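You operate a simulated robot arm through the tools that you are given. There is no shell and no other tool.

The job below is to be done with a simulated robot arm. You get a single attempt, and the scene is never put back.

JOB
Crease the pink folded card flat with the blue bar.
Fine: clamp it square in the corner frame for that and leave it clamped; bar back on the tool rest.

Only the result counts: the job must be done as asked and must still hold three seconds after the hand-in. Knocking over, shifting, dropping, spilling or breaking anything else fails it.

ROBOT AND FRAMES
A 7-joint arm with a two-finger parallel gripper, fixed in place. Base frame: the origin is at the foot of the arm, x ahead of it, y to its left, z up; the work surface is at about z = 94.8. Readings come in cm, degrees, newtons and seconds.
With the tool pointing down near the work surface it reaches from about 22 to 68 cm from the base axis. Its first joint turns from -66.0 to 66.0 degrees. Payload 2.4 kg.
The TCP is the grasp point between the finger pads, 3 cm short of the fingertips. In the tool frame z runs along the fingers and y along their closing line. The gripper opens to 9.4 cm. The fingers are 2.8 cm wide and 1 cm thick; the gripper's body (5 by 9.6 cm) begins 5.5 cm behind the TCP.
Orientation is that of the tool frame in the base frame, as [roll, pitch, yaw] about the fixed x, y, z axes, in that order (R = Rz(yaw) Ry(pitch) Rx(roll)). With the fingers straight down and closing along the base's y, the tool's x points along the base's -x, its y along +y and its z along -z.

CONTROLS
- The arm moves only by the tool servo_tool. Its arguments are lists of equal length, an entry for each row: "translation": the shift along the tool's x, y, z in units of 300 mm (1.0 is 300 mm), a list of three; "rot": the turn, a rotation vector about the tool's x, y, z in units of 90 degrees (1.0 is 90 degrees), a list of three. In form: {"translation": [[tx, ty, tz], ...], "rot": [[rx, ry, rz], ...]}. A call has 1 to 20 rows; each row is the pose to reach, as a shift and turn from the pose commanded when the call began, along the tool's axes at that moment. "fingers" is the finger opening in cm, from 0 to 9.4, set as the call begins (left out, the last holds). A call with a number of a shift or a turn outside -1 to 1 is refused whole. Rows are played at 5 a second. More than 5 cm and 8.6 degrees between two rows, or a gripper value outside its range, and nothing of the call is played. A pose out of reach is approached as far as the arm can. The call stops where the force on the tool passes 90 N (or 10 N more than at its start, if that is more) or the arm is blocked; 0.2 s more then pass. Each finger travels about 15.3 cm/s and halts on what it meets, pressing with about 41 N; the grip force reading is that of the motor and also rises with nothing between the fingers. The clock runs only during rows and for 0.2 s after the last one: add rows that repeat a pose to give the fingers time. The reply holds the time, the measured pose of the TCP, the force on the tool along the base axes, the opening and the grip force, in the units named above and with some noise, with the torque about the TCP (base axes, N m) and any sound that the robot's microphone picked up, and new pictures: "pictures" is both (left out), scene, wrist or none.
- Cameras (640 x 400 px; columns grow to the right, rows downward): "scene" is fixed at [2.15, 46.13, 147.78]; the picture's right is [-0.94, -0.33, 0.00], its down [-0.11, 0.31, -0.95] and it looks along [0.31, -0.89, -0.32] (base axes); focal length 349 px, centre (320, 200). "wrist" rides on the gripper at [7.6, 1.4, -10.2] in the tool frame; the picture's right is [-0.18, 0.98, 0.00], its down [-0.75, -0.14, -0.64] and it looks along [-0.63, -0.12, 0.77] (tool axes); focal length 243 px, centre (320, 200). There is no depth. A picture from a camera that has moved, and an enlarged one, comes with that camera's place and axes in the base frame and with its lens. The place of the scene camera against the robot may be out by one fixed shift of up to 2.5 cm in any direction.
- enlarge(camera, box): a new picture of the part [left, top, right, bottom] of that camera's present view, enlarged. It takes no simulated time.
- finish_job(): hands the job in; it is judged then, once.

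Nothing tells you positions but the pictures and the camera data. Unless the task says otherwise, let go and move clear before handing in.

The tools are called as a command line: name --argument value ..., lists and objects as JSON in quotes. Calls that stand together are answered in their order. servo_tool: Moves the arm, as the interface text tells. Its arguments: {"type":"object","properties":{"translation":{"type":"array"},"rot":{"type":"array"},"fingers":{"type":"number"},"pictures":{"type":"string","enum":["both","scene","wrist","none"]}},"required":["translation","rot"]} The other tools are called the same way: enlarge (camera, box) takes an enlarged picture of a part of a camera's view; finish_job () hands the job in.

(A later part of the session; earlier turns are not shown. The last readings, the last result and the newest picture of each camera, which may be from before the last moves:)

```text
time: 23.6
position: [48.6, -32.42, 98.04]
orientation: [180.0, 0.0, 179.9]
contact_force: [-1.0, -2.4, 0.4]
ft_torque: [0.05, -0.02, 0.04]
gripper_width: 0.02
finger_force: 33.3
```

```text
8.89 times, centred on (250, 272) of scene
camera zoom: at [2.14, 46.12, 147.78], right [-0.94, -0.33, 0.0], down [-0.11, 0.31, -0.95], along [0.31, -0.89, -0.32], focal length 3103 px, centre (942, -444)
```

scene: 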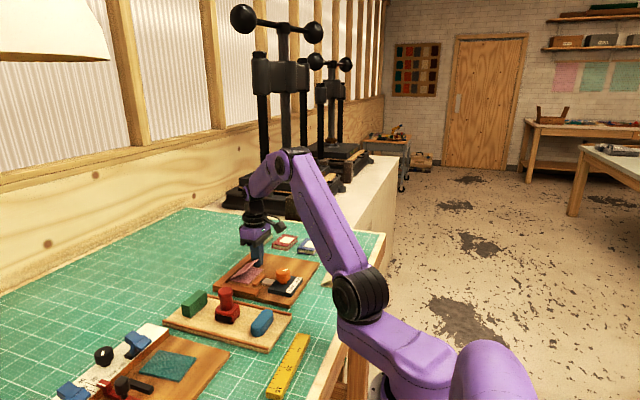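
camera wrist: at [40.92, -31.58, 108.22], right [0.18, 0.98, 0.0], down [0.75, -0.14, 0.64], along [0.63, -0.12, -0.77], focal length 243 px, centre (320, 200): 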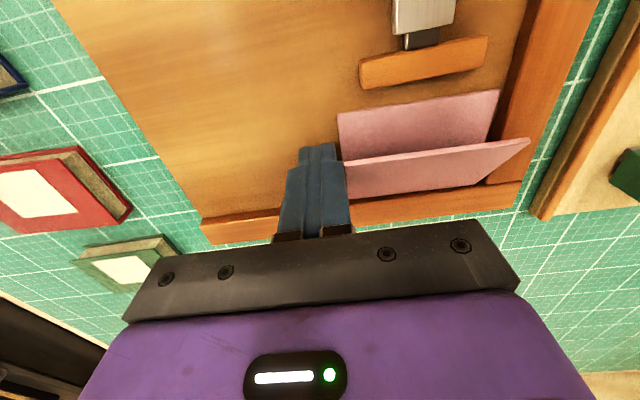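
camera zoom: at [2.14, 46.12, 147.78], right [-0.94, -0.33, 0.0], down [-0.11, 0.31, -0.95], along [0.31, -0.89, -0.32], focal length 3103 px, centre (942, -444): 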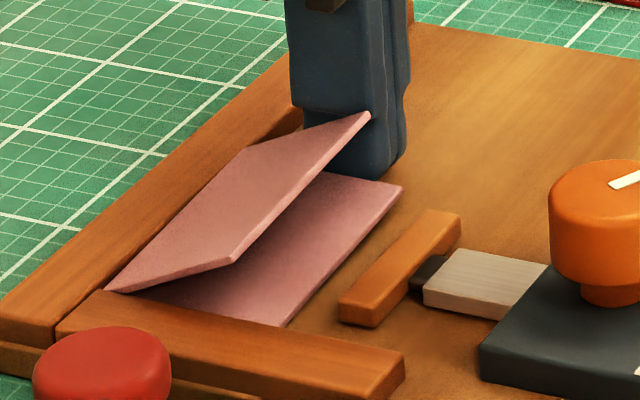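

enlarge --camera "scene" --box '[225, 255, 270, 290]'

enlarge --camera "wrist" --box '[300, 130, 400, 220]'

enlarge --camera "wrist" --box '[400, 80, 560, 220]'

```text
11.43 times, centred on (248, 272) of scene
camera zoom: at [2.14, 46.12, 147.78], right [-0.94, -0.33, 0.0], down [-0.11, 0.31, -0.95], along [0.31, -0.89, -0.32], focal length 3990 px, centre (1149, -629)
```

zoom: 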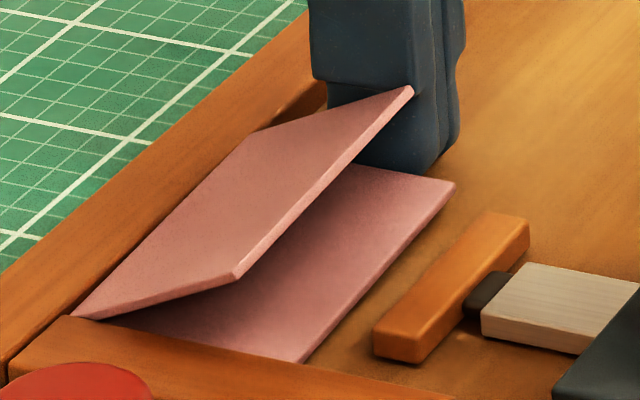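

```text
4.44 times, centred on (350, 175) of wrist
camera zoom: at [40.9, -31.06, 108.25], right [0.18, 0.98, 0.0], down [0.75, -0.14, 0.64], along [0.63, -0.12, -0.77], focal length 1078 px, centre (187, 311)
```

zoom: 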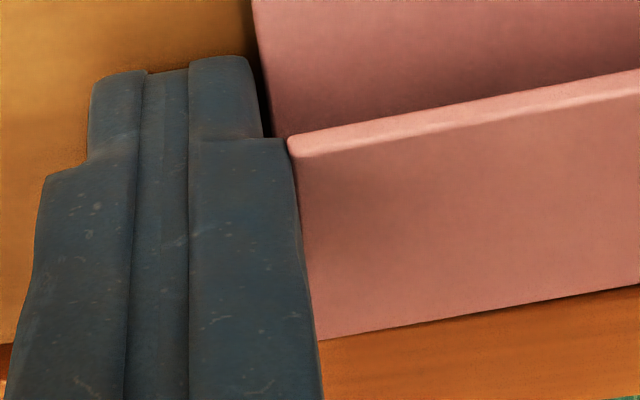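

```text
2.86 times, centred on (480, 150) of wrist
camera zoom: at [40.9, -31.06, 108.25], right [0.18, 0.98, 0.0], down [0.75, -0.14, 0.64], along [0.63, -0.12, -0.77], focal length 693 px, centre (-137, 343)
```

zoom: 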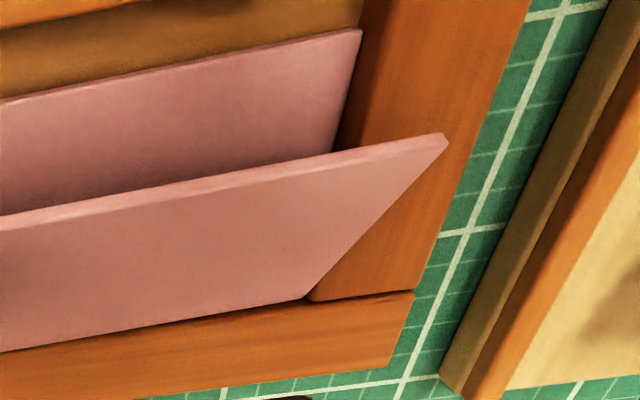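

The card reached the side fence, but it seems to have turned slightly, with its left fold end riding against the far fence. I'll back the finger off and look from above.

servo_tool --translation '[[0, -0.02, 0], [0, -0.04, 0], [0, -0.04, -0.1], [0, -0.04, -0.2], [0.04, 0.04, -0.3], [0.1, 0.1, -0.4], [0.1, 0.1, -0.4]]' --rot '[[0, 0, 0], [0, 0, 0], [0, 0, 0], [0, 0, 0], [0, 0, 0], [0, 0, 0], [0, 0, 0]]' --pictures "both"

enlarge --camera "wrist" --box '[220, 40, 420, 180]'

enlarge --camera "scene" --box '[225, 255, 270, 290]'

```text
time: 25.2
position: [45.63, -29.44, 110.02]
orientation: [-179.9, 0.0, -179.9]
contact_force: [0.1, -0.2, 1.2]
ft_torque: [-0.01, 0.02, -0.02]
gripper_width: 0.01
finger_force: 33.6
camera wrist: at [37.97, -27.88, 120.19], right [0.18, 0.98, 0.0], down [0.75, -0.14, 0.64], along [0.63, -0.12, -0.77], focal length 243 px, centre (320, 200)
```

scene: 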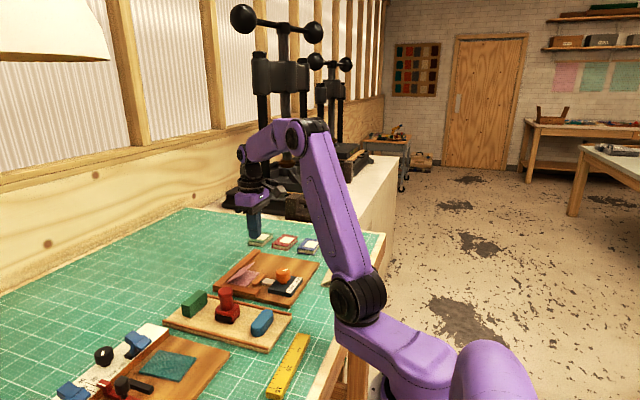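
wrist: 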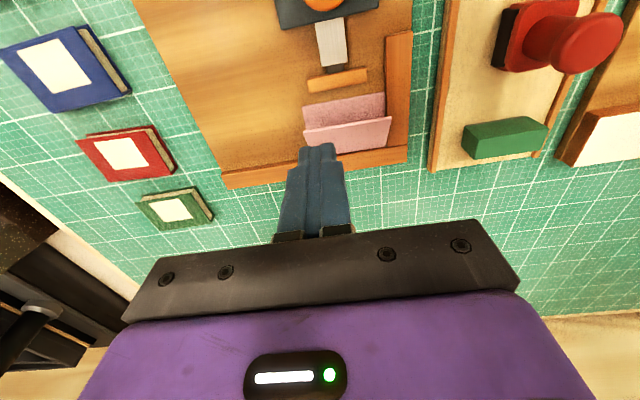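

```text
2.86 times, centred on (320, 110) of wrist
camera zoom: at [37.97, -27.88, 120.19], right [0.18, 0.98, 0.0], down [0.75, -0.14, 0.64], along [0.63, -0.12, -0.77], focal length 693 px, centre (320, 457)
```

zoom: 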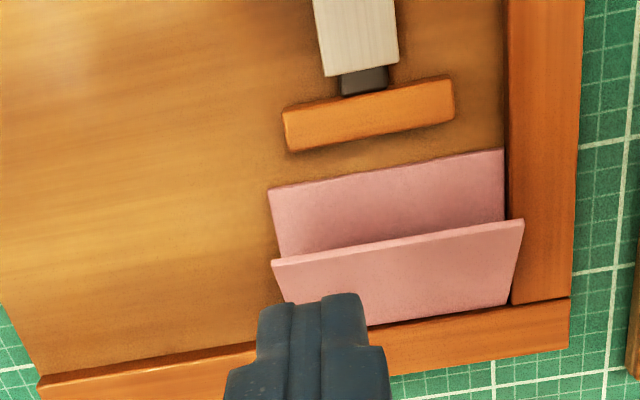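

```text
11.43 times, centred on (248, 272) of scene
camera zoom: at [2.14, 46.13, 147.78], right [-0.94, -0.33, 0.0], down [-0.11, 0.31, -0.95], along [0.31, -0.89, -0.32], focal length 3990 px, centre (1149, -629)
```

zoom: 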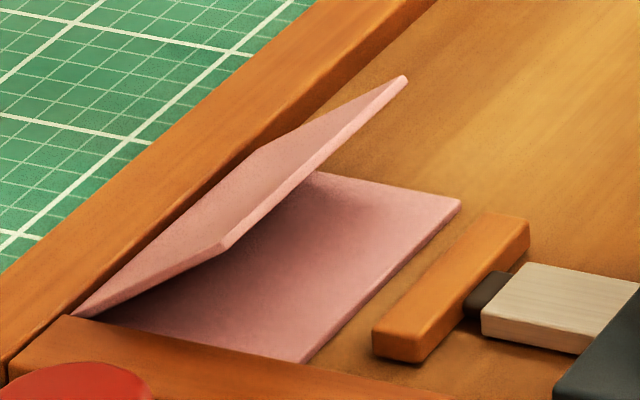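

After letting go, the card sits in the corner with its right edge at the side fence, turned only about 1°, and the jaw should square that up. Next I'll look at the clamp knob from above with the fingers open.

servo_tool --translation '[[0.111, 0.022, -0.03], [0.222, 0.044, -0.06], [0.333, 0.067, -0.1], [0.333, 0.067, -0.1]]' --rot '[[0, 0, 0], [0, 0, 0], [0, 0, 0], [0, 0, 0]]' --fingers 9.4 --pictures "both"

enlarge --camera "wrist" --box '[220, 80, 420, 220]'

enlarge --camera "scene" --box '[225, 255, 305, 310]'

```text
time: 26.2
position: [35.57, -27.45, 113.04]
orientation: [-179.9, 0.0, 179.9]
contact_force: [-0.1, -0.5, 0.7]
ft_torque: [-0.04, -0.01, -0.01]
gripper_width: 9.41
finger_force: 0.0
camera wrist: at [27.94, -25.94, 123.23], right [0.18, 0.98, 0.0], down [0.75, -0.14, 0.64], along [0.63, -0.12, -0.77], focal length 243 px, centre (320, 200)
```

scene: 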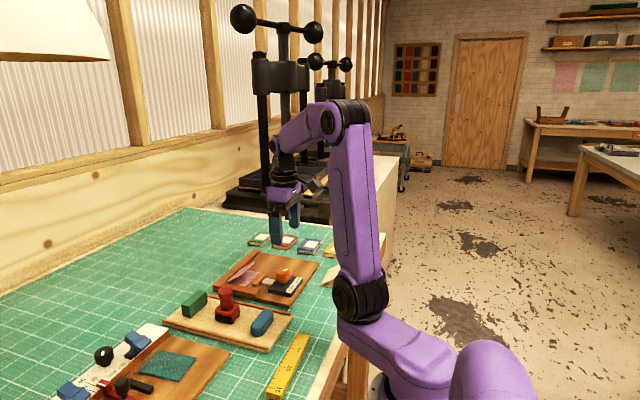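
wrist: 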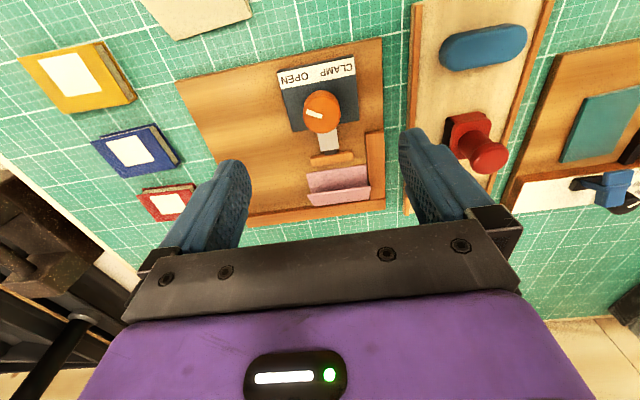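

```text
2.86 times, centred on (320, 150) of wrist
camera zoom: at [27.94, -25.94, 123.23], right [0.18, 0.98, 0.0], down [0.75, -0.14, 0.64], along [0.63, -0.12, -0.77], focal length 693 px, centre (320, 343)
```

zoom: 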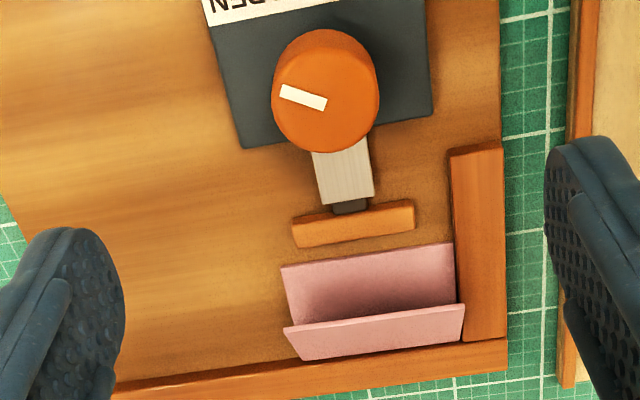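

```text
7.27 times, centred on (265, 282) of scene
camera zoom: at [2.14, 46.13, 147.78], right [-0.94, -0.33, 0.0], down [-0.11, 0.31, -0.95], along [0.31, -0.89, -0.32], focal length 2539 px, centre (720, -400)
```

zoom: 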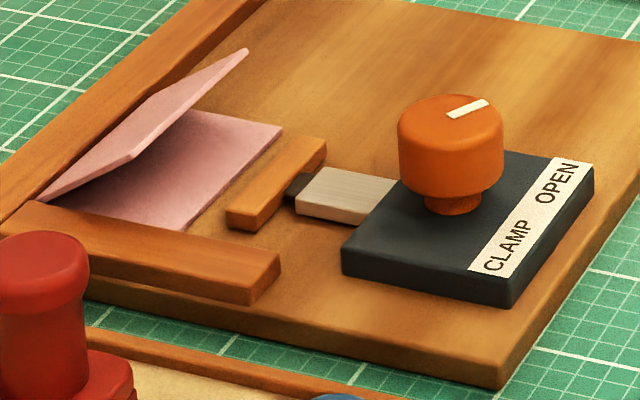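

I triangulate the knob's top centre at about (36.9, -27.3, 98.9), with a radius of about 1.8 cm. OPEN to CLAMP is a clockwise turn, so I'll pre-turn the wrist 60° counter-clockwise, centre over the knob and come lower.

servo_tool --translation '[[-0.006, 0.001, 0.0375], [-0.012, 0.002, 0.075], [-0.018, 0.003, 0.1125], [-0.024, 0.003, 0.15], [-0.03, 0.004, 0.1875], [-0.036, 0.005, 0.225], [-0.042, 0.006, 0.2625], [-0.0467, 0.006, 0.3], [-0.0467, 0.006, 0.3]]' --rot '[[0, 0, -0.0833], [0, 0, -0.1667], [0, 0, -0.25], [0, 0, -0.3333], [0, 0, -0.4167], [0, 0, -0.5], [0, 0, -0.5833], [0, 0, -0.6667], [0, 0, -0.6667]]' --fingers 6.5 --pictures "both"

enlarge --camera "scene" --box '[225, 235, 325, 315]'

```text
time: 28.2
position: [36.87, -27.18, 104.02]
orientation: [-180.0, 0.0, -119.9]
contact_force: [0.3, -1.0, -0.2]
ft_torque: [-0.01, -0.03, 0.04]
gripper_width: 6.5
finger_force: 0.0
camera wrist: at [31.92, -33.17, 114.23], right [-0.76, 0.65, 0.0], down [0.5, 0.58, 0.64], along [0.42, 0.49, -0.77], focal length 243 px, centre (320, 200)
```

scene: 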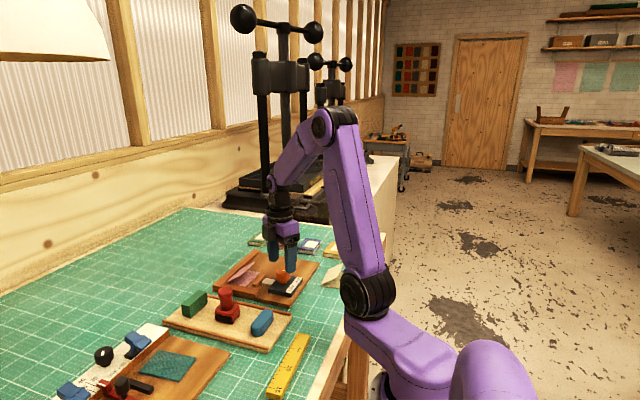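
wrist: 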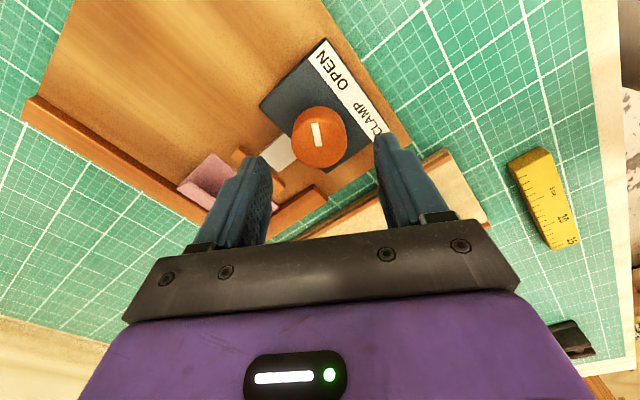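

```text
5.00 times, centred on (275, 275) of scene
camera zoom: at [2.15, 46.13, 147.78], right [-0.94, -0.33, 0.0], down [-0.11, 0.31, -0.95], along [0.31, -0.89, -0.32], focal length 1746 px, centre (545, -175)
```

zoom: 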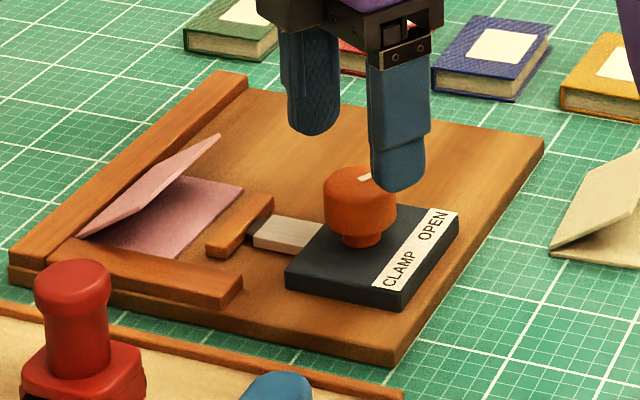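

The knob is centred between the fingers. I'll lower and grip it.

servo_tool --translation '[[0, 0, 0.0667], [0, 0, 0.1333], [0, 0, 0.1333]]' --rot '[[0, 0, 0], [0, 0, 0], [0, 0, 0]]' --fingers 6.5 --pictures "both"

enlarge --camera "scene" --box '[225, 235, 325, 315]'

```text
time: 29.0
position: [36.93, -27.23, 100.1]
orientation: [179.9, 0.0, -120.1]
contact_force: [-0.2, -0.4, -0.2]
ft_torque: [-0.02, -0.04, 0.0]
gripper_width: 6.5
finger_force: 0.1
camera wrist: at [31.94, -33.1, 110.28], right [-0.76, 0.65, 0.0], down [0.5, 0.58, 0.64], along [0.42, 0.49, -0.77], focal length 243 px, centre (320, 200)
```

scene: 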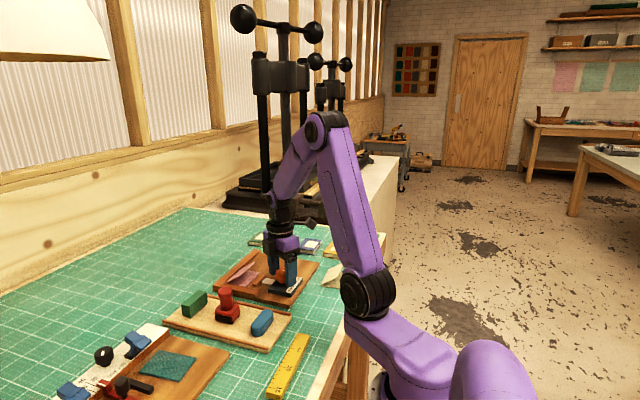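
wrist: 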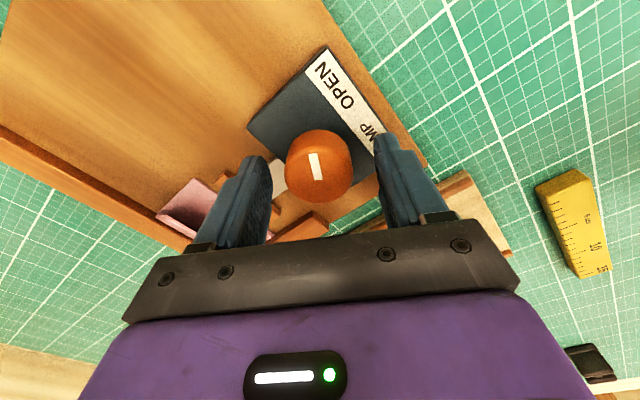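

```text
5.00 times, centred on (275, 275) of scene
camera zoom: at [2.15, 46.13, 147.78], right [-0.94, -0.33, 0.0], down [-0.11, 0.31, -0.95], along [0.31, -0.89, -0.32], focal length 1746 px, centre (545, -175)
```

zoom: 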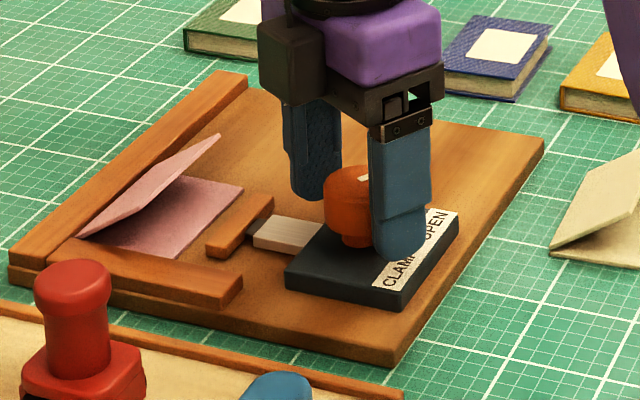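

servo_tool --translation '[[0, 0, 0], [0, 0, 0], [0, 0, 0]]' --rot '[[0, 0, 0], [0, 0, 0], [0, 0, 0]]' --fingers 0 --pictures "wrist"

```text
time: 29.8
position: [36.97, -27.38, 100.22]
orientation: [179.9, -0.1, -119.9]
contact_force: [2.5, -1.7, -7.1]
ft_torque: [-0.12, -0.15, -0.02]
gripper_width: 3.73
finger_force: 45.2
camera wrist: at [31.96, -33.11, 110.28], right [-0.76, 0.65, 0.0], down [0.5, 0.58, 0.64], along [0.42, 0.49, -0.77], focal length 243 px, centre (320, 200)
```

wrist: 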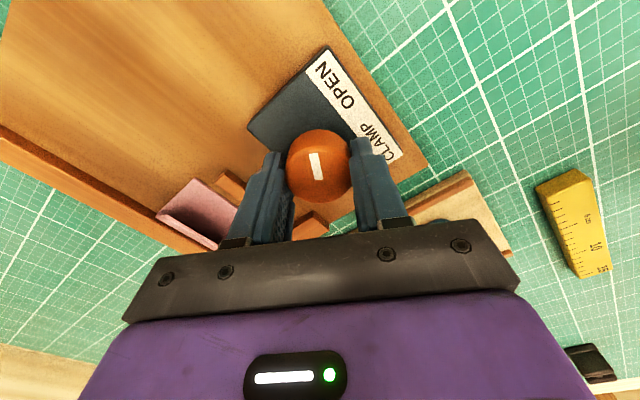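

I have the knob gripped, opening 3.7 cm. Now a test turn of 30° clockwise.

servo_tool --translation '[[0, 0, 0], [0, 0, 0], [0, 0, 0], [0, 0, 0], [0, 0, 0], [0, 0, 0]]' --rot '[[0, 0, 0.0667], [0, 0, 0.1333], [0, 0, 0.2], [0, 0, 0.2667], [0, 0, 0.3333], [0, 0, 0.3333]]' --fingers 0 --pictures "both"

enlarge --camera "scene" --box '[225, 245, 305, 305]'

```text
time: 31.2
position: [37.13, -27.43, 100.13]
orientation: [-179.8, 0.1, -150.1]
contact_force: [12.5, -4.4, -1.3]
ft_torque: [-0.43, 0.17, 0.05]
gripper_width: 3.74
finger_force: 45.0
camera wrist: at [29.73, -29.84, 110.27], right [-0.33, 0.94, 0.0], down [0.72, 0.25, 0.64], along [0.61, 0.21, -0.77], focal length 243 px, centre (320, 200)
```

scene: 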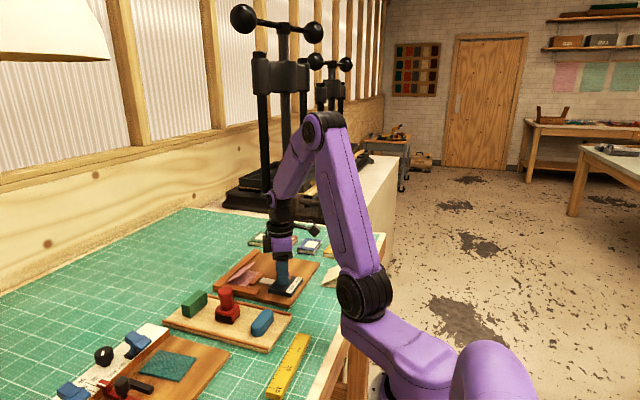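
wrist: 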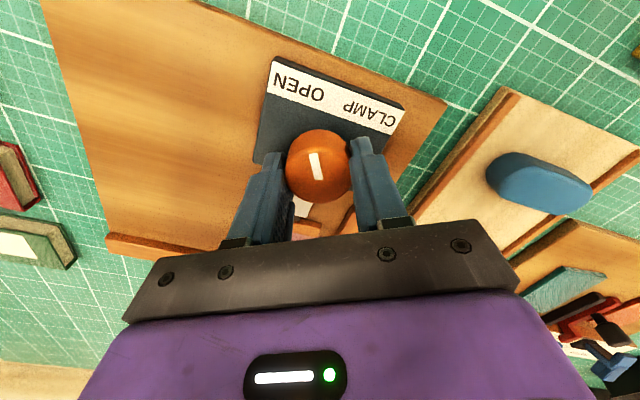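

```text
6.67 times, centred on (265, 275) of scene
camera zoom: at [2.18, 46.12, 147.78], right [-0.94, -0.33, 0.0], down [-0.11, 0.31, -0.95], along [0.31, -0.89, -0.32], focal length 2328 px, centre (687, -300)
```

zoom: 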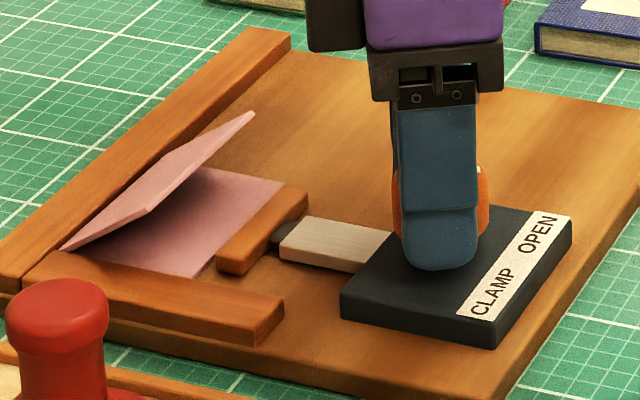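

The knob turns with the wrist, and the jaw advances about 0.6 cm per 30°. I'll continue clockwise with a slight recentring.

servo_tool --translation '[[-0.0018, -0.0022, 0], [-0.0018, -0.0022, 0], [-0.0018, -0.0022, 0], [-0.0018, -0.0022, 0], [-0.0018, -0.0022, 0], [-0.0018, -0.0022, 0]]' --rot '[[0, 0, 0], [0, 0, 0.0667], [0, 0, 0.1333], [0, 0, 0.2], [0, 0, 0.2667], [0, 0, 0.2667]]' --fingers 0 --pictures "both"

enlarge --camera "scene" --box '[225, 245, 305, 305]'

enlarge --camera "wrist" --box '[220, 80, 420, 220]'

```text
time: 32.6
position: [37.19, -27.53, 100.14]
orientation: [-179.9, 0.1, -174.1]
contact_force: [8.0, -7.9, 14.2]
ft_torque: [-0.37, 0.16, 0.05]
gripper_width: 3.74
finger_force: 44.7
camera wrist: at [29.37, -26.74, 110.27], right [0.08, 1.0, 0.0], down [0.76, -0.06, 0.64], along [0.64, -0.05, -0.77], focal length 243 px, centre (320, 200)
```

scene: 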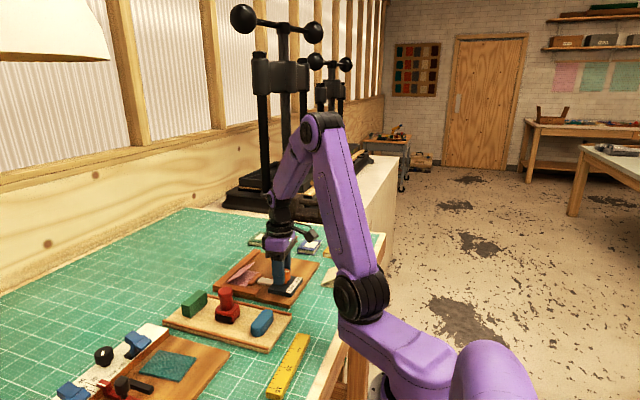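
wrist: 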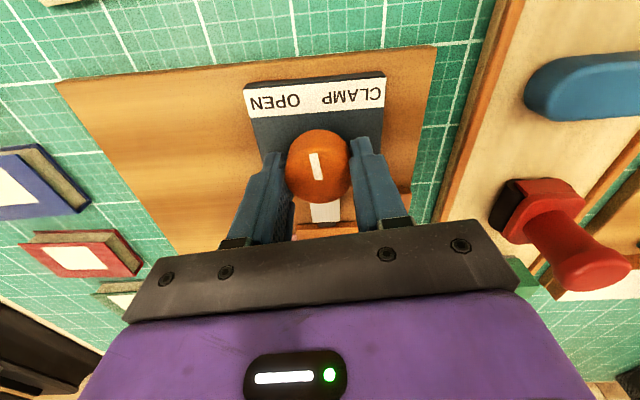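

```text
6.67 times, centred on (265, 275) of scene
camera zoom: at [2.15, 46.12, 147.78], right [-0.94, -0.33, 0.0], down [-0.11, 0.31, -0.95], along [0.31, -0.89, -0.32], focal length 2328 px, centre (687, -300)
```

zoom: 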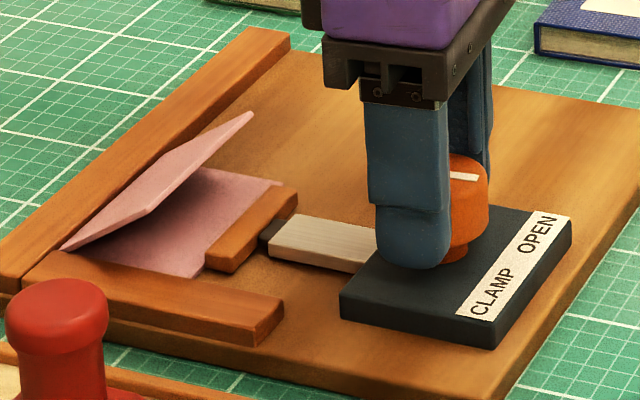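

```text
2.86 times, centred on (320, 150) of wrist
camera zoom: at [29.37, -26.74, 110.27], right [0.08, 1.0, 0.0], down [0.76, -0.06, 0.64], along [0.64, -0.05, -0.77], focal length 693 px, centre (320, 343)
```

zoom: 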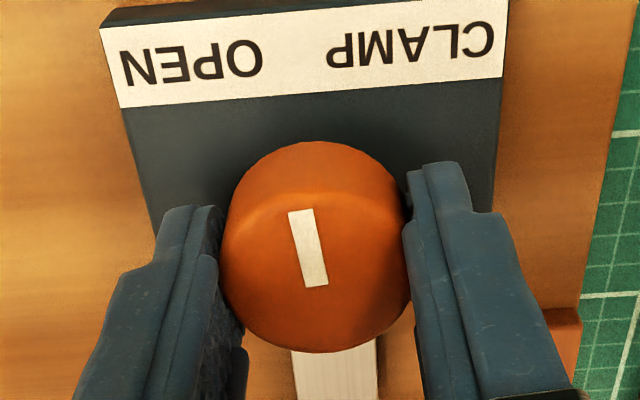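

servo_tool --translation '[[-0.0015, -0.0018, -0.0015], [-0.0015, -0.0018, -0.0015], [-0.0015, -0.0018, -0.0015], [-0.0015, -0.0018, -0.0015], [-0.0015, -0.0018, -0.0015]]' --rot '[[0, 0, 0], [0, 0, 0.0556], [0, 0, 0.1111], [0, 0, 0.1667], [0, 0, 0.1667]]' --fingers 0 --pictures "both"

enlarge --camera "scene" --box '[225, 245, 305, 305]'

enlarge --camera "wrist" --box '[220, 80, 420, 220]'

```text
time: 33.8
position: [37.14, -27.53, 100.14]
orientation: [-180.0, 0.2, 170.8]
contact_force: [5.2, -13.1, 10.8]
ft_torque: [-0.34, 0.14, 0.05]
gripper_width: 3.73
finger_force: 45.3
camera wrist: at [29.81, -24.83, 110.27], right [0.34, 0.94, 0.0], down [0.72, -0.26, 0.64], along [0.6, -0.22, -0.77], focal length 243 px, centre (320, 200)
```

scene: 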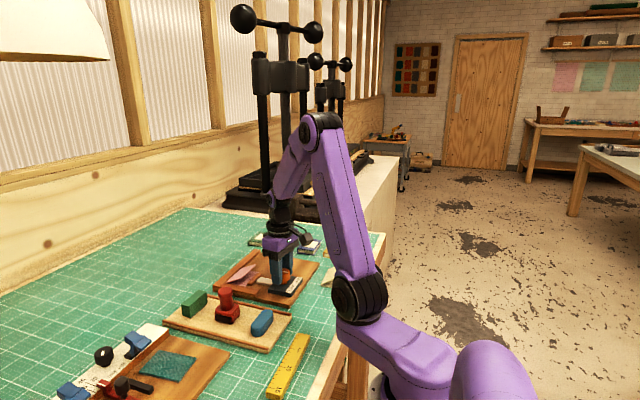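
wrist: 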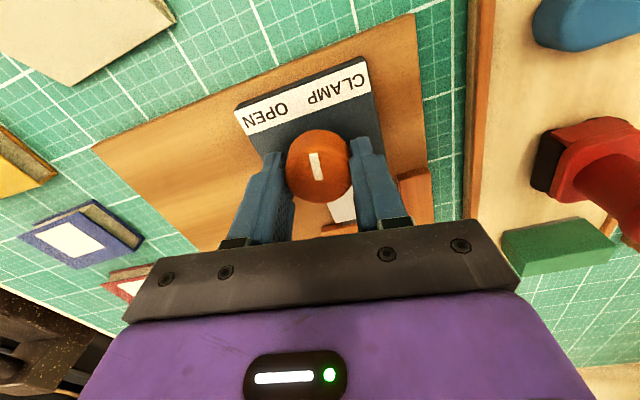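

```text
6.67 times, centred on (265, 275) of scene
camera zoom: at [2.15, 46.1, 147.78], right [-0.94, -0.33, 0.0], down [-0.11, 0.31, -0.95], along [0.31, -0.89, -0.32], focal length 2328 px, centre (687, -300)
```

zoom: 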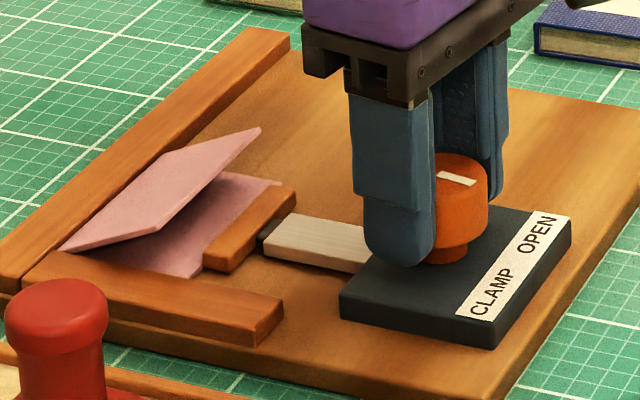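

```text
2.86 times, centred on (320, 150) of wrist
camera zoom: at [29.81, -24.83, 110.27], right [0.34, 0.94, 0.0], down [0.72, -0.26, 0.64], along [0.6, -0.22, -0.77], focal length 693 px, centre (320, 343)
```

zoom: 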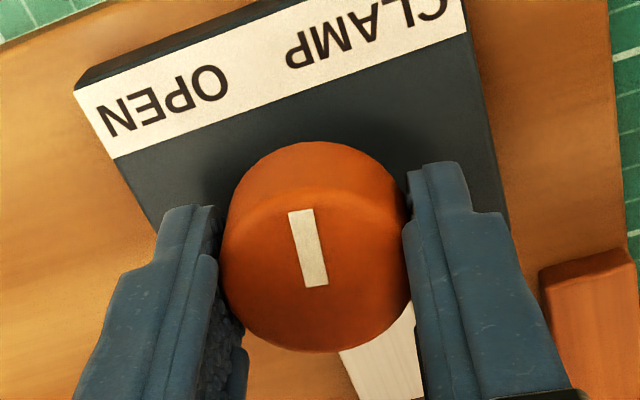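

servo_tool --translation '[[-0.0014, -0.0021, -0.0013], [-0.0014, -0.0021, -0.0013], [-0.0014, -0.0021, -0.0013], [-0.0014, -0.0021, -0.0013], [-0.0014, -0.0021, -0.0013]]' --rot '[[0, 0, 0], [0, 0, 0.0444], [0, 0, 0.0889], [0, 0, 0.1333], [0, 0, 0.1333]]' --fingers 0 --pictures "both"

enlarge --camera "scene" --box '[225, 245, 305, 305]'

enlarge --camera "wrist" --box '[220, 80, 420, 220]'

```text
time: 35.0
position: [37.02, -27.64, 100.05]
orientation: [-180.0, 0.0, 158.9]
contact_force: [1.8, -17.3, -5.7]
ft_torque: [-0.55, -0.07, 0.02]
gripper_width: 3.75
finger_force: 45.0
camera wrist: at [30.51, -23.43, 110.28], right [0.53, 0.85, 0.0], down [0.65, -0.4, 0.64], along [0.55, -0.34, -0.77], focal length 243 px, centre (320, 200)
```

scene: 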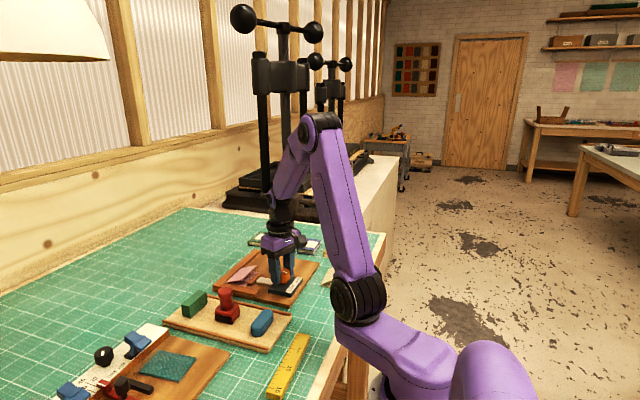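
wrist: 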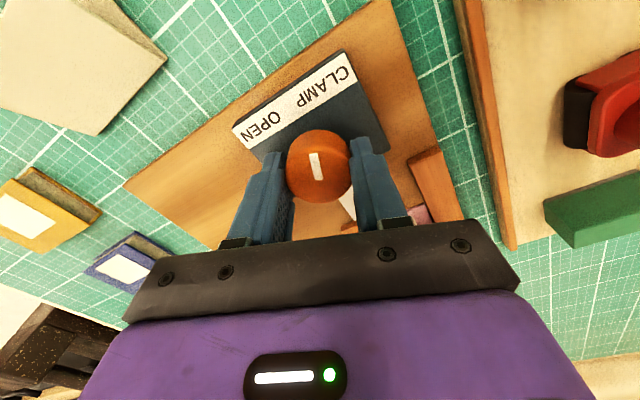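

```text
6.67 times, centred on (265, 275) of scene
camera zoom: at [2.16, 46.08, 147.79], right [-0.94, -0.33, 0.0], down [-0.11, 0.31, -0.95], along [0.31, -0.89, -0.32], focal length 2328 px, centre (687, -300)
```

zoom: 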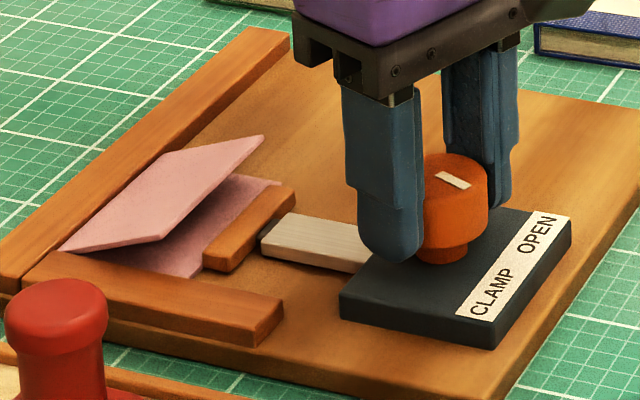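

```text
2.86 times, centred on (320, 150) of wrist
camera zoom: at [30.51, -23.43, 110.28], right [0.53, 0.85, 0.0], down [0.65, -0.4, 0.64], along [0.55, -0.34, -0.77], focal length 693 px, centre (320, 343)
```

zoom: 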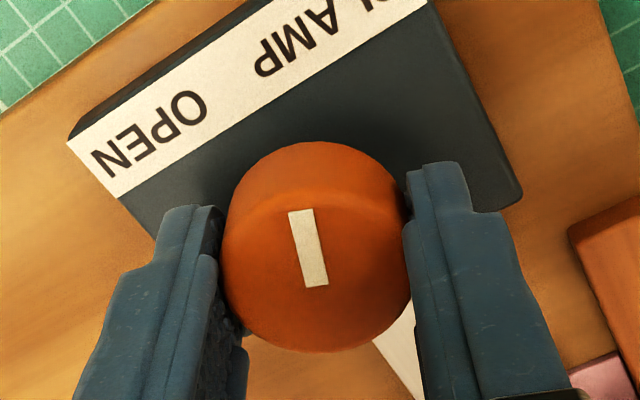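

servo_tool --translation '[[-0.0005, -0.0041, 0.001], [-0.0005, -0.0041, 0.001], [-0.0005, -0.0041, 0.001], [-0.0005, -0.0041, 0.001]]' --rot '[[0, 0, 0], [0, 0, 0.0444], [0, 0, 0.1], [0, 0, 0.1]]' --fingers 0 --pictures "both"

enlarge --camera "scene" --box '[225, 245, 305, 305]'

enlarge --camera "wrist" --box '[220, 80, 420, 220]'

```text
time: 36.0
position: [37.08, -27.63, 100.1]
orientation: [180.0, -0.1, 149.8]
contact_force: [-3.6, -9.6, 7.8]
ft_torque: [-0.1, 0.05, 0.02]
gripper_width: 3.73
finger_force: 44.5
camera wrist: at [31.21, -22.5, 110.28], right [0.65, 0.76, 0.0], down [0.58, -0.5, 0.64], along [0.49, -0.42, -0.77], focal length 243 px, centre (320, 200)
```

scene: 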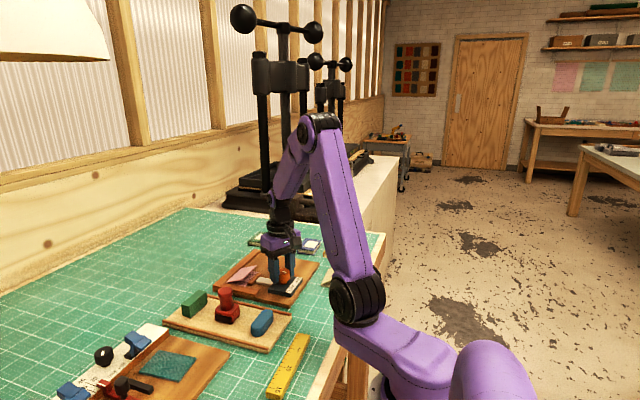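
wrist: 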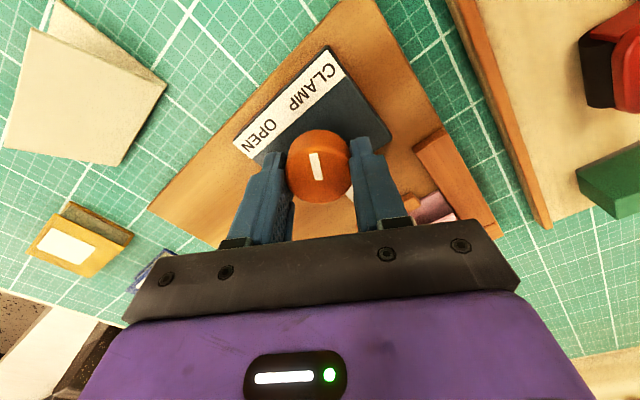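

```text
6.67 times, centred on (265, 275) of scene
camera zoom: at [2.13, 46.11, 147.78], right [-0.94, -0.33, 0.0], down [-0.11, 0.31, -0.95], along [0.31, -0.89, -0.32], focal length 2328 px, centre (687, -300)
```

zoom: 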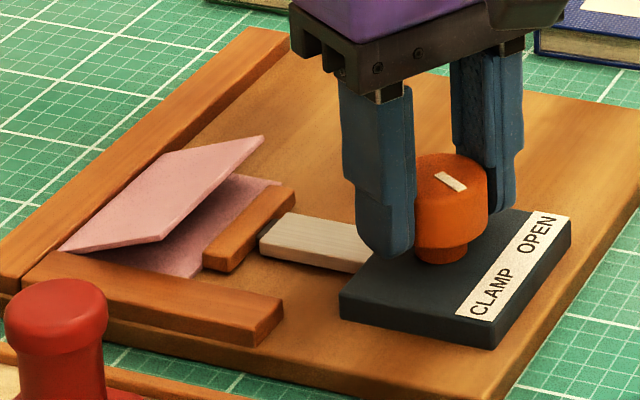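

```text
2.86 times, centred on (320, 150) of wrist
camera zoom: at [31.21, -22.5, 110.28], right [0.65, 0.76, 0.0], down [0.58, -0.5, 0.64], along [0.49, -0.42, -0.77], focal length 693 px, centre (320, 343)
```

zoom: 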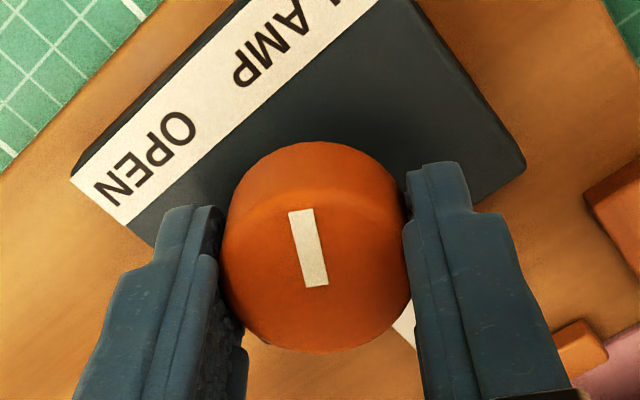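

The pointer now faces the CLAMP label and the jaw is against the card. I'll keep turning in small steps to find the end stop.

servo_tool --translation '[[0, -0.002, 0], [0, -0.002, 0], [0, -0.002, 0], [0, -0.002, 0]]' --rot '[[0, 0, 0.0444], [0, 0, 0.0889], [0, 0, 0.1333], [0, 0, 0.1333]]' --fingers 0 --pictures "wrist"

enlarge --camera "scene" --box '[225, 245, 305, 305]'

enlarge --camera "wrist" --box '[220, 80, 420, 220]'

```text
time: 37.0
position: [37.05, -27.61, 100.26]
orientation: [180.0, -0.1, 137.9]
contact_force: [-5.3, -5.0, 15.0]
ft_torque: [0.16, 0.4, 0.02]
gripper_width: 3.73
finger_force: 44.5
camera wrist: at [32.36, -21.42, 110.28], right [0.8, 0.61, 0.0], down [0.46, -0.61, 0.64], along [0.39, -0.51, -0.77], focal length 243 px, centre (320, 200)
```

wrist: 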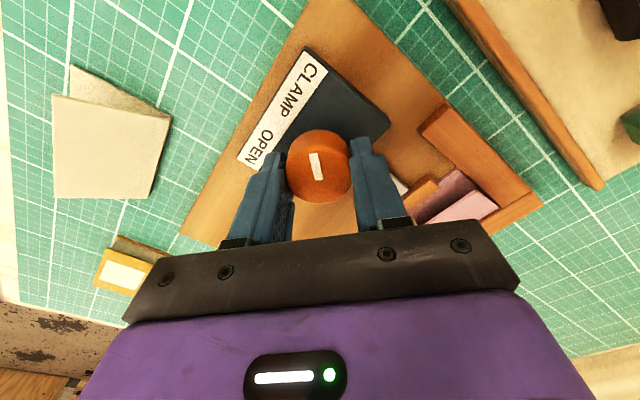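

```text
6.67 times, centred on (265, 275) of scene
camera zoom: at [2.11, 46.13, 147.78], right [-0.94, -0.33, 0.0], down [-0.11, 0.31, -0.95], along [0.31, -0.89, -0.32], focal length 2328 px, centre (687, -300)
```

zoom: 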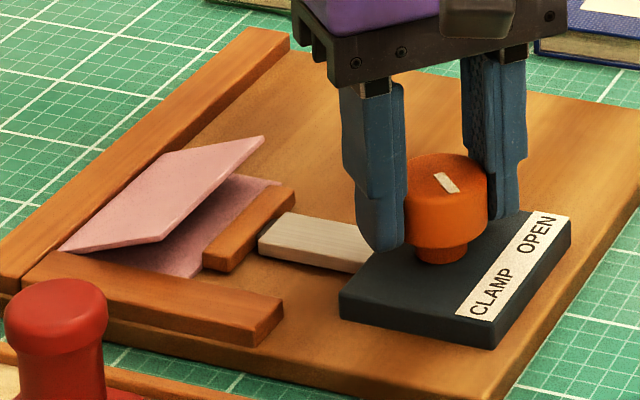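

```text
2.86 times, centred on (320, 150) of wrist
camera zoom: at [32.36, -21.42, 110.28], right [0.8, 0.61, 0.0], down [0.46, -0.61, 0.64], along [0.39, -0.51, -0.77], focal length 693 px, centre (320, 343)
```

zoom: 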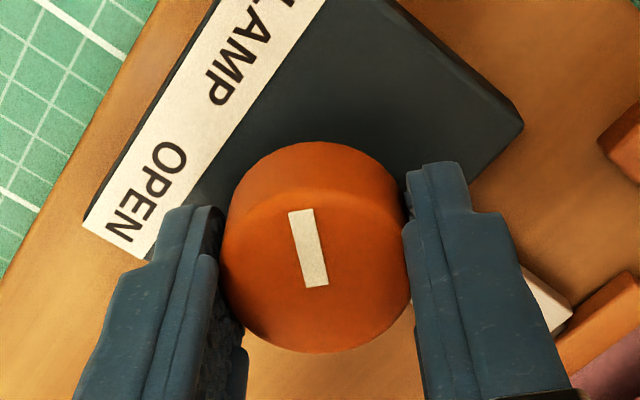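

servo_tool --translation '[[0, 0, -0.002], [0, 0, -0.002], [0, 0, -0.002], [0, 0, -0.002]]' --rot '[[0, 0, 0.0444], [0, 0, 0.0889], [0, 0, 0.1333], [0, 0, 0.1333]]' --fingers 0 --pictures "wrist"

enlarge --camera "scene" --box '[225, 245, 305, 305]'

enlarge --camera "wrist" --box '[220, 80, 420, 220]'

```text
time: 38.0
position: [37.08, -27.65, 100.14]
orientation: [179.9, -0.1, 126.0]
contact_force: [-6.2, -6.6, -10.0]
ft_torque: [-0.87, -0.41, 0.02]
gripper_width: 3.78
finger_force: 45.1
camera wrist: at [33.73, -20.62, 110.29], right [0.9, 0.43, 0.0], down [0.33, -0.69, 0.64], along [0.27, -0.58, -0.77], focal length 243 px, centre (320, 200)
```

wrist: 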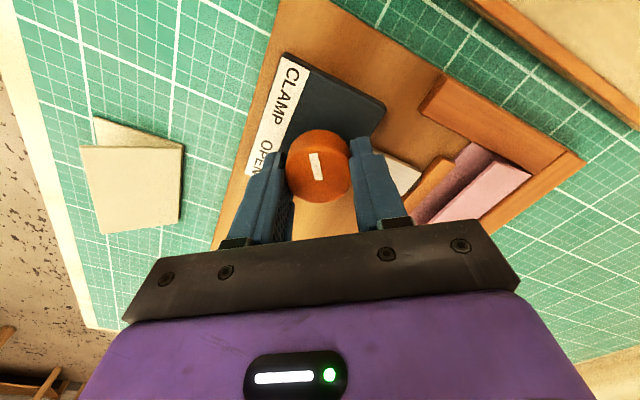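

```text
6.67 times, centred on (265, 275) of scene
camera zoom: at [2.14, 46.11, 147.78], right [-0.94, -0.33, 0.0], down [-0.11, 0.31, -0.95], along [0.31, -0.89, -0.32], focal length 2328 px, centre (687, -300)
```

zoom: 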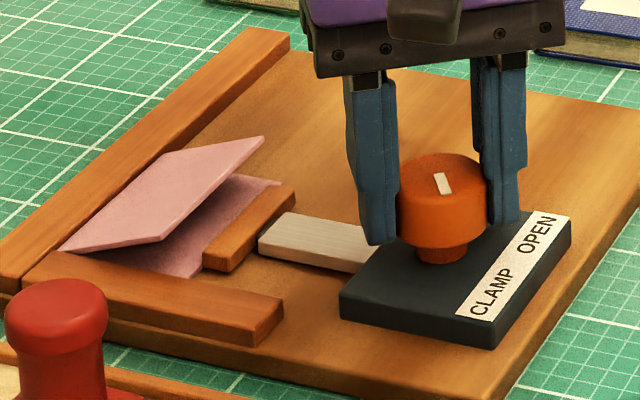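

```text
2.86 times, centred on (320, 150) of wrist
camera zoom: at [33.73, -20.62, 110.29], right [0.9, 0.43, 0.0], down [0.33, -0.69, 0.64], along [0.27, -0.58, -0.77], focal length 693 px, centre (320, 343)
```

zoom: 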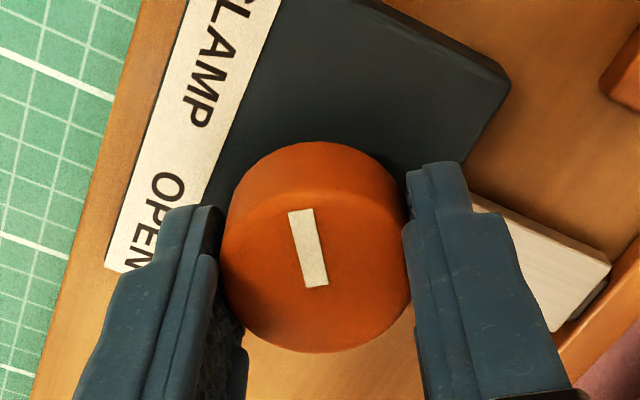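

servo_tool --translation '[[0, 0, 0.001], [0, 0, 0.001], [0, 0, 0.001]]' --rot '[[0, 0, 0.0333], [0, 0, 0.0667], [0, 0, 0.0667]]' --fingers 0 --pictures "wrist"

enlarge --camera "scene" --box '[225, 245, 305, 305]'

enlarge --camera "wrist" --box '[220, 80, 420, 220]'

```text
time: 38.8
position: [37.02, -27.65, 100.2]
orientation: [180.0, 0.0, 119.9]
contact_force: [-7.1, -9.9, -9.3]
ft_torque: [0.17, 0.44, 0.02]
gripper_width: 3.75
finger_force: 45.3
camera wrist: at [34.46, -20.32, 110.29], right [0.94, 0.33, 0.0], down [0.25, -0.72, 0.64], along [0.21, -0.61, -0.77], focal length 243 px, centre (320, 200)
```

wrist: 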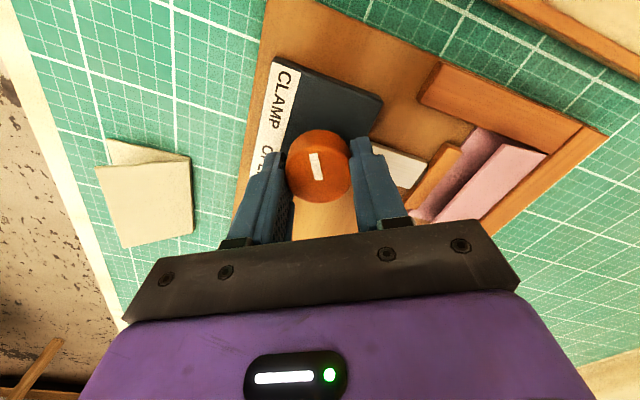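

```text
6.67 times, centred on (265, 275) of scene
camera zoom: at [2.14, 46.09, 147.79], right [-0.94, -0.33, 0.0], down [-0.11, 0.31, -0.95], along [0.31, -0.89, -0.32], focal length 2328 px, centre (687, -300)
```

zoom: 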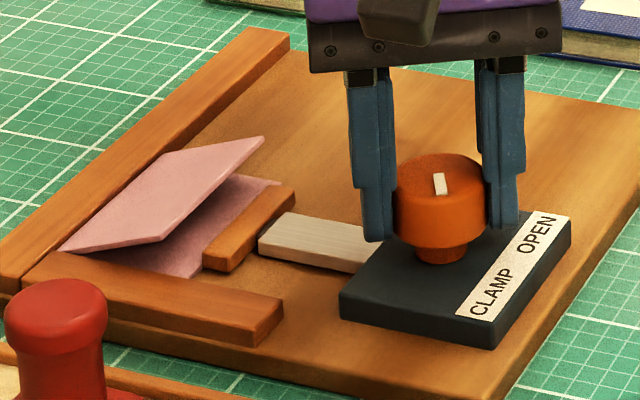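

```text
2.86 times, centred on (320, 150) of wrist
camera zoom: at [34.46, -20.32, 110.29], right [0.94, 0.33, 0.0], down [0.25, -0.72, 0.64], along [0.21, -0.61, -0.77], focal length 693 px, centre (320, 343)
```

zoom: 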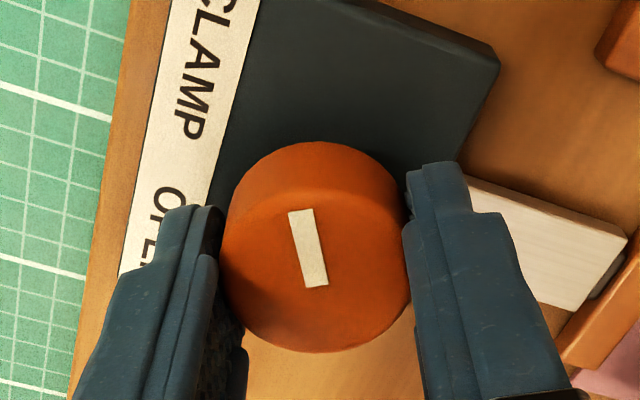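

servo_tool --translation '[[0, 0, 0.001], [0, 0, 0.001], [0, 0, 0.001]]' --rot '[[0, 0, 0.0333], [0, 0, 0.0667], [0, 0, 0.0667]]' --fingers 0 --pictures "wrist"

enlarge --camera "wrist" --box '[220, 80, 420, 220]'

```text
time: 39.6
position: [37.01, -27.66, 100.23]
orientation: [179.9, 0.0, 113.9]
contact_force: [-10.8, -11.3, -7.3]
ft_torque: [-0.28, 0.22, 0.49]
gripper_width: 3.76
finger_force: 45.2
camera wrist: at [35.22, -20.14, 110.31], right [0.97, 0.23, 0.0], down [0.18, -0.75, 0.64], along [0.15, -0.62, -0.77], focal length 243 px, centre (320, 200)
```

wrist: 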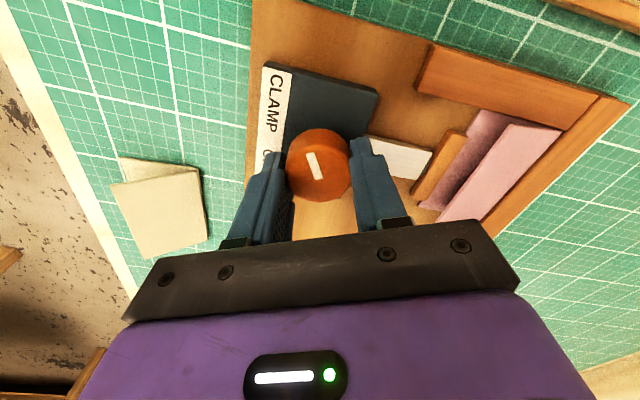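

```text
2.86 times, centred on (320, 150) of wrist
camera zoom: at [35.22, -20.14, 110.31], right [0.97, 0.23, 0.0], down [0.18, -0.75, 0.64], along [0.15, -0.62, -0.77], focal length 693 px, centre (320, 343)
```

zoom: 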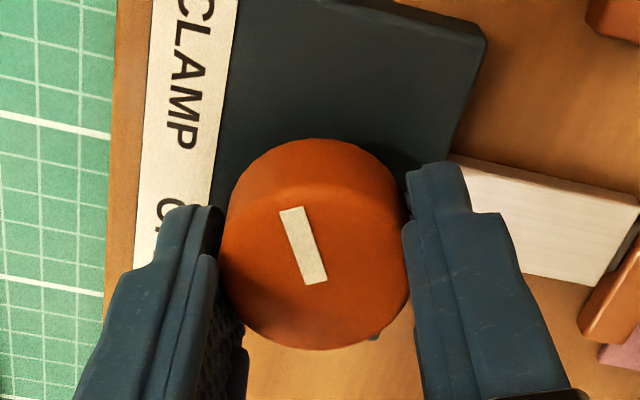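

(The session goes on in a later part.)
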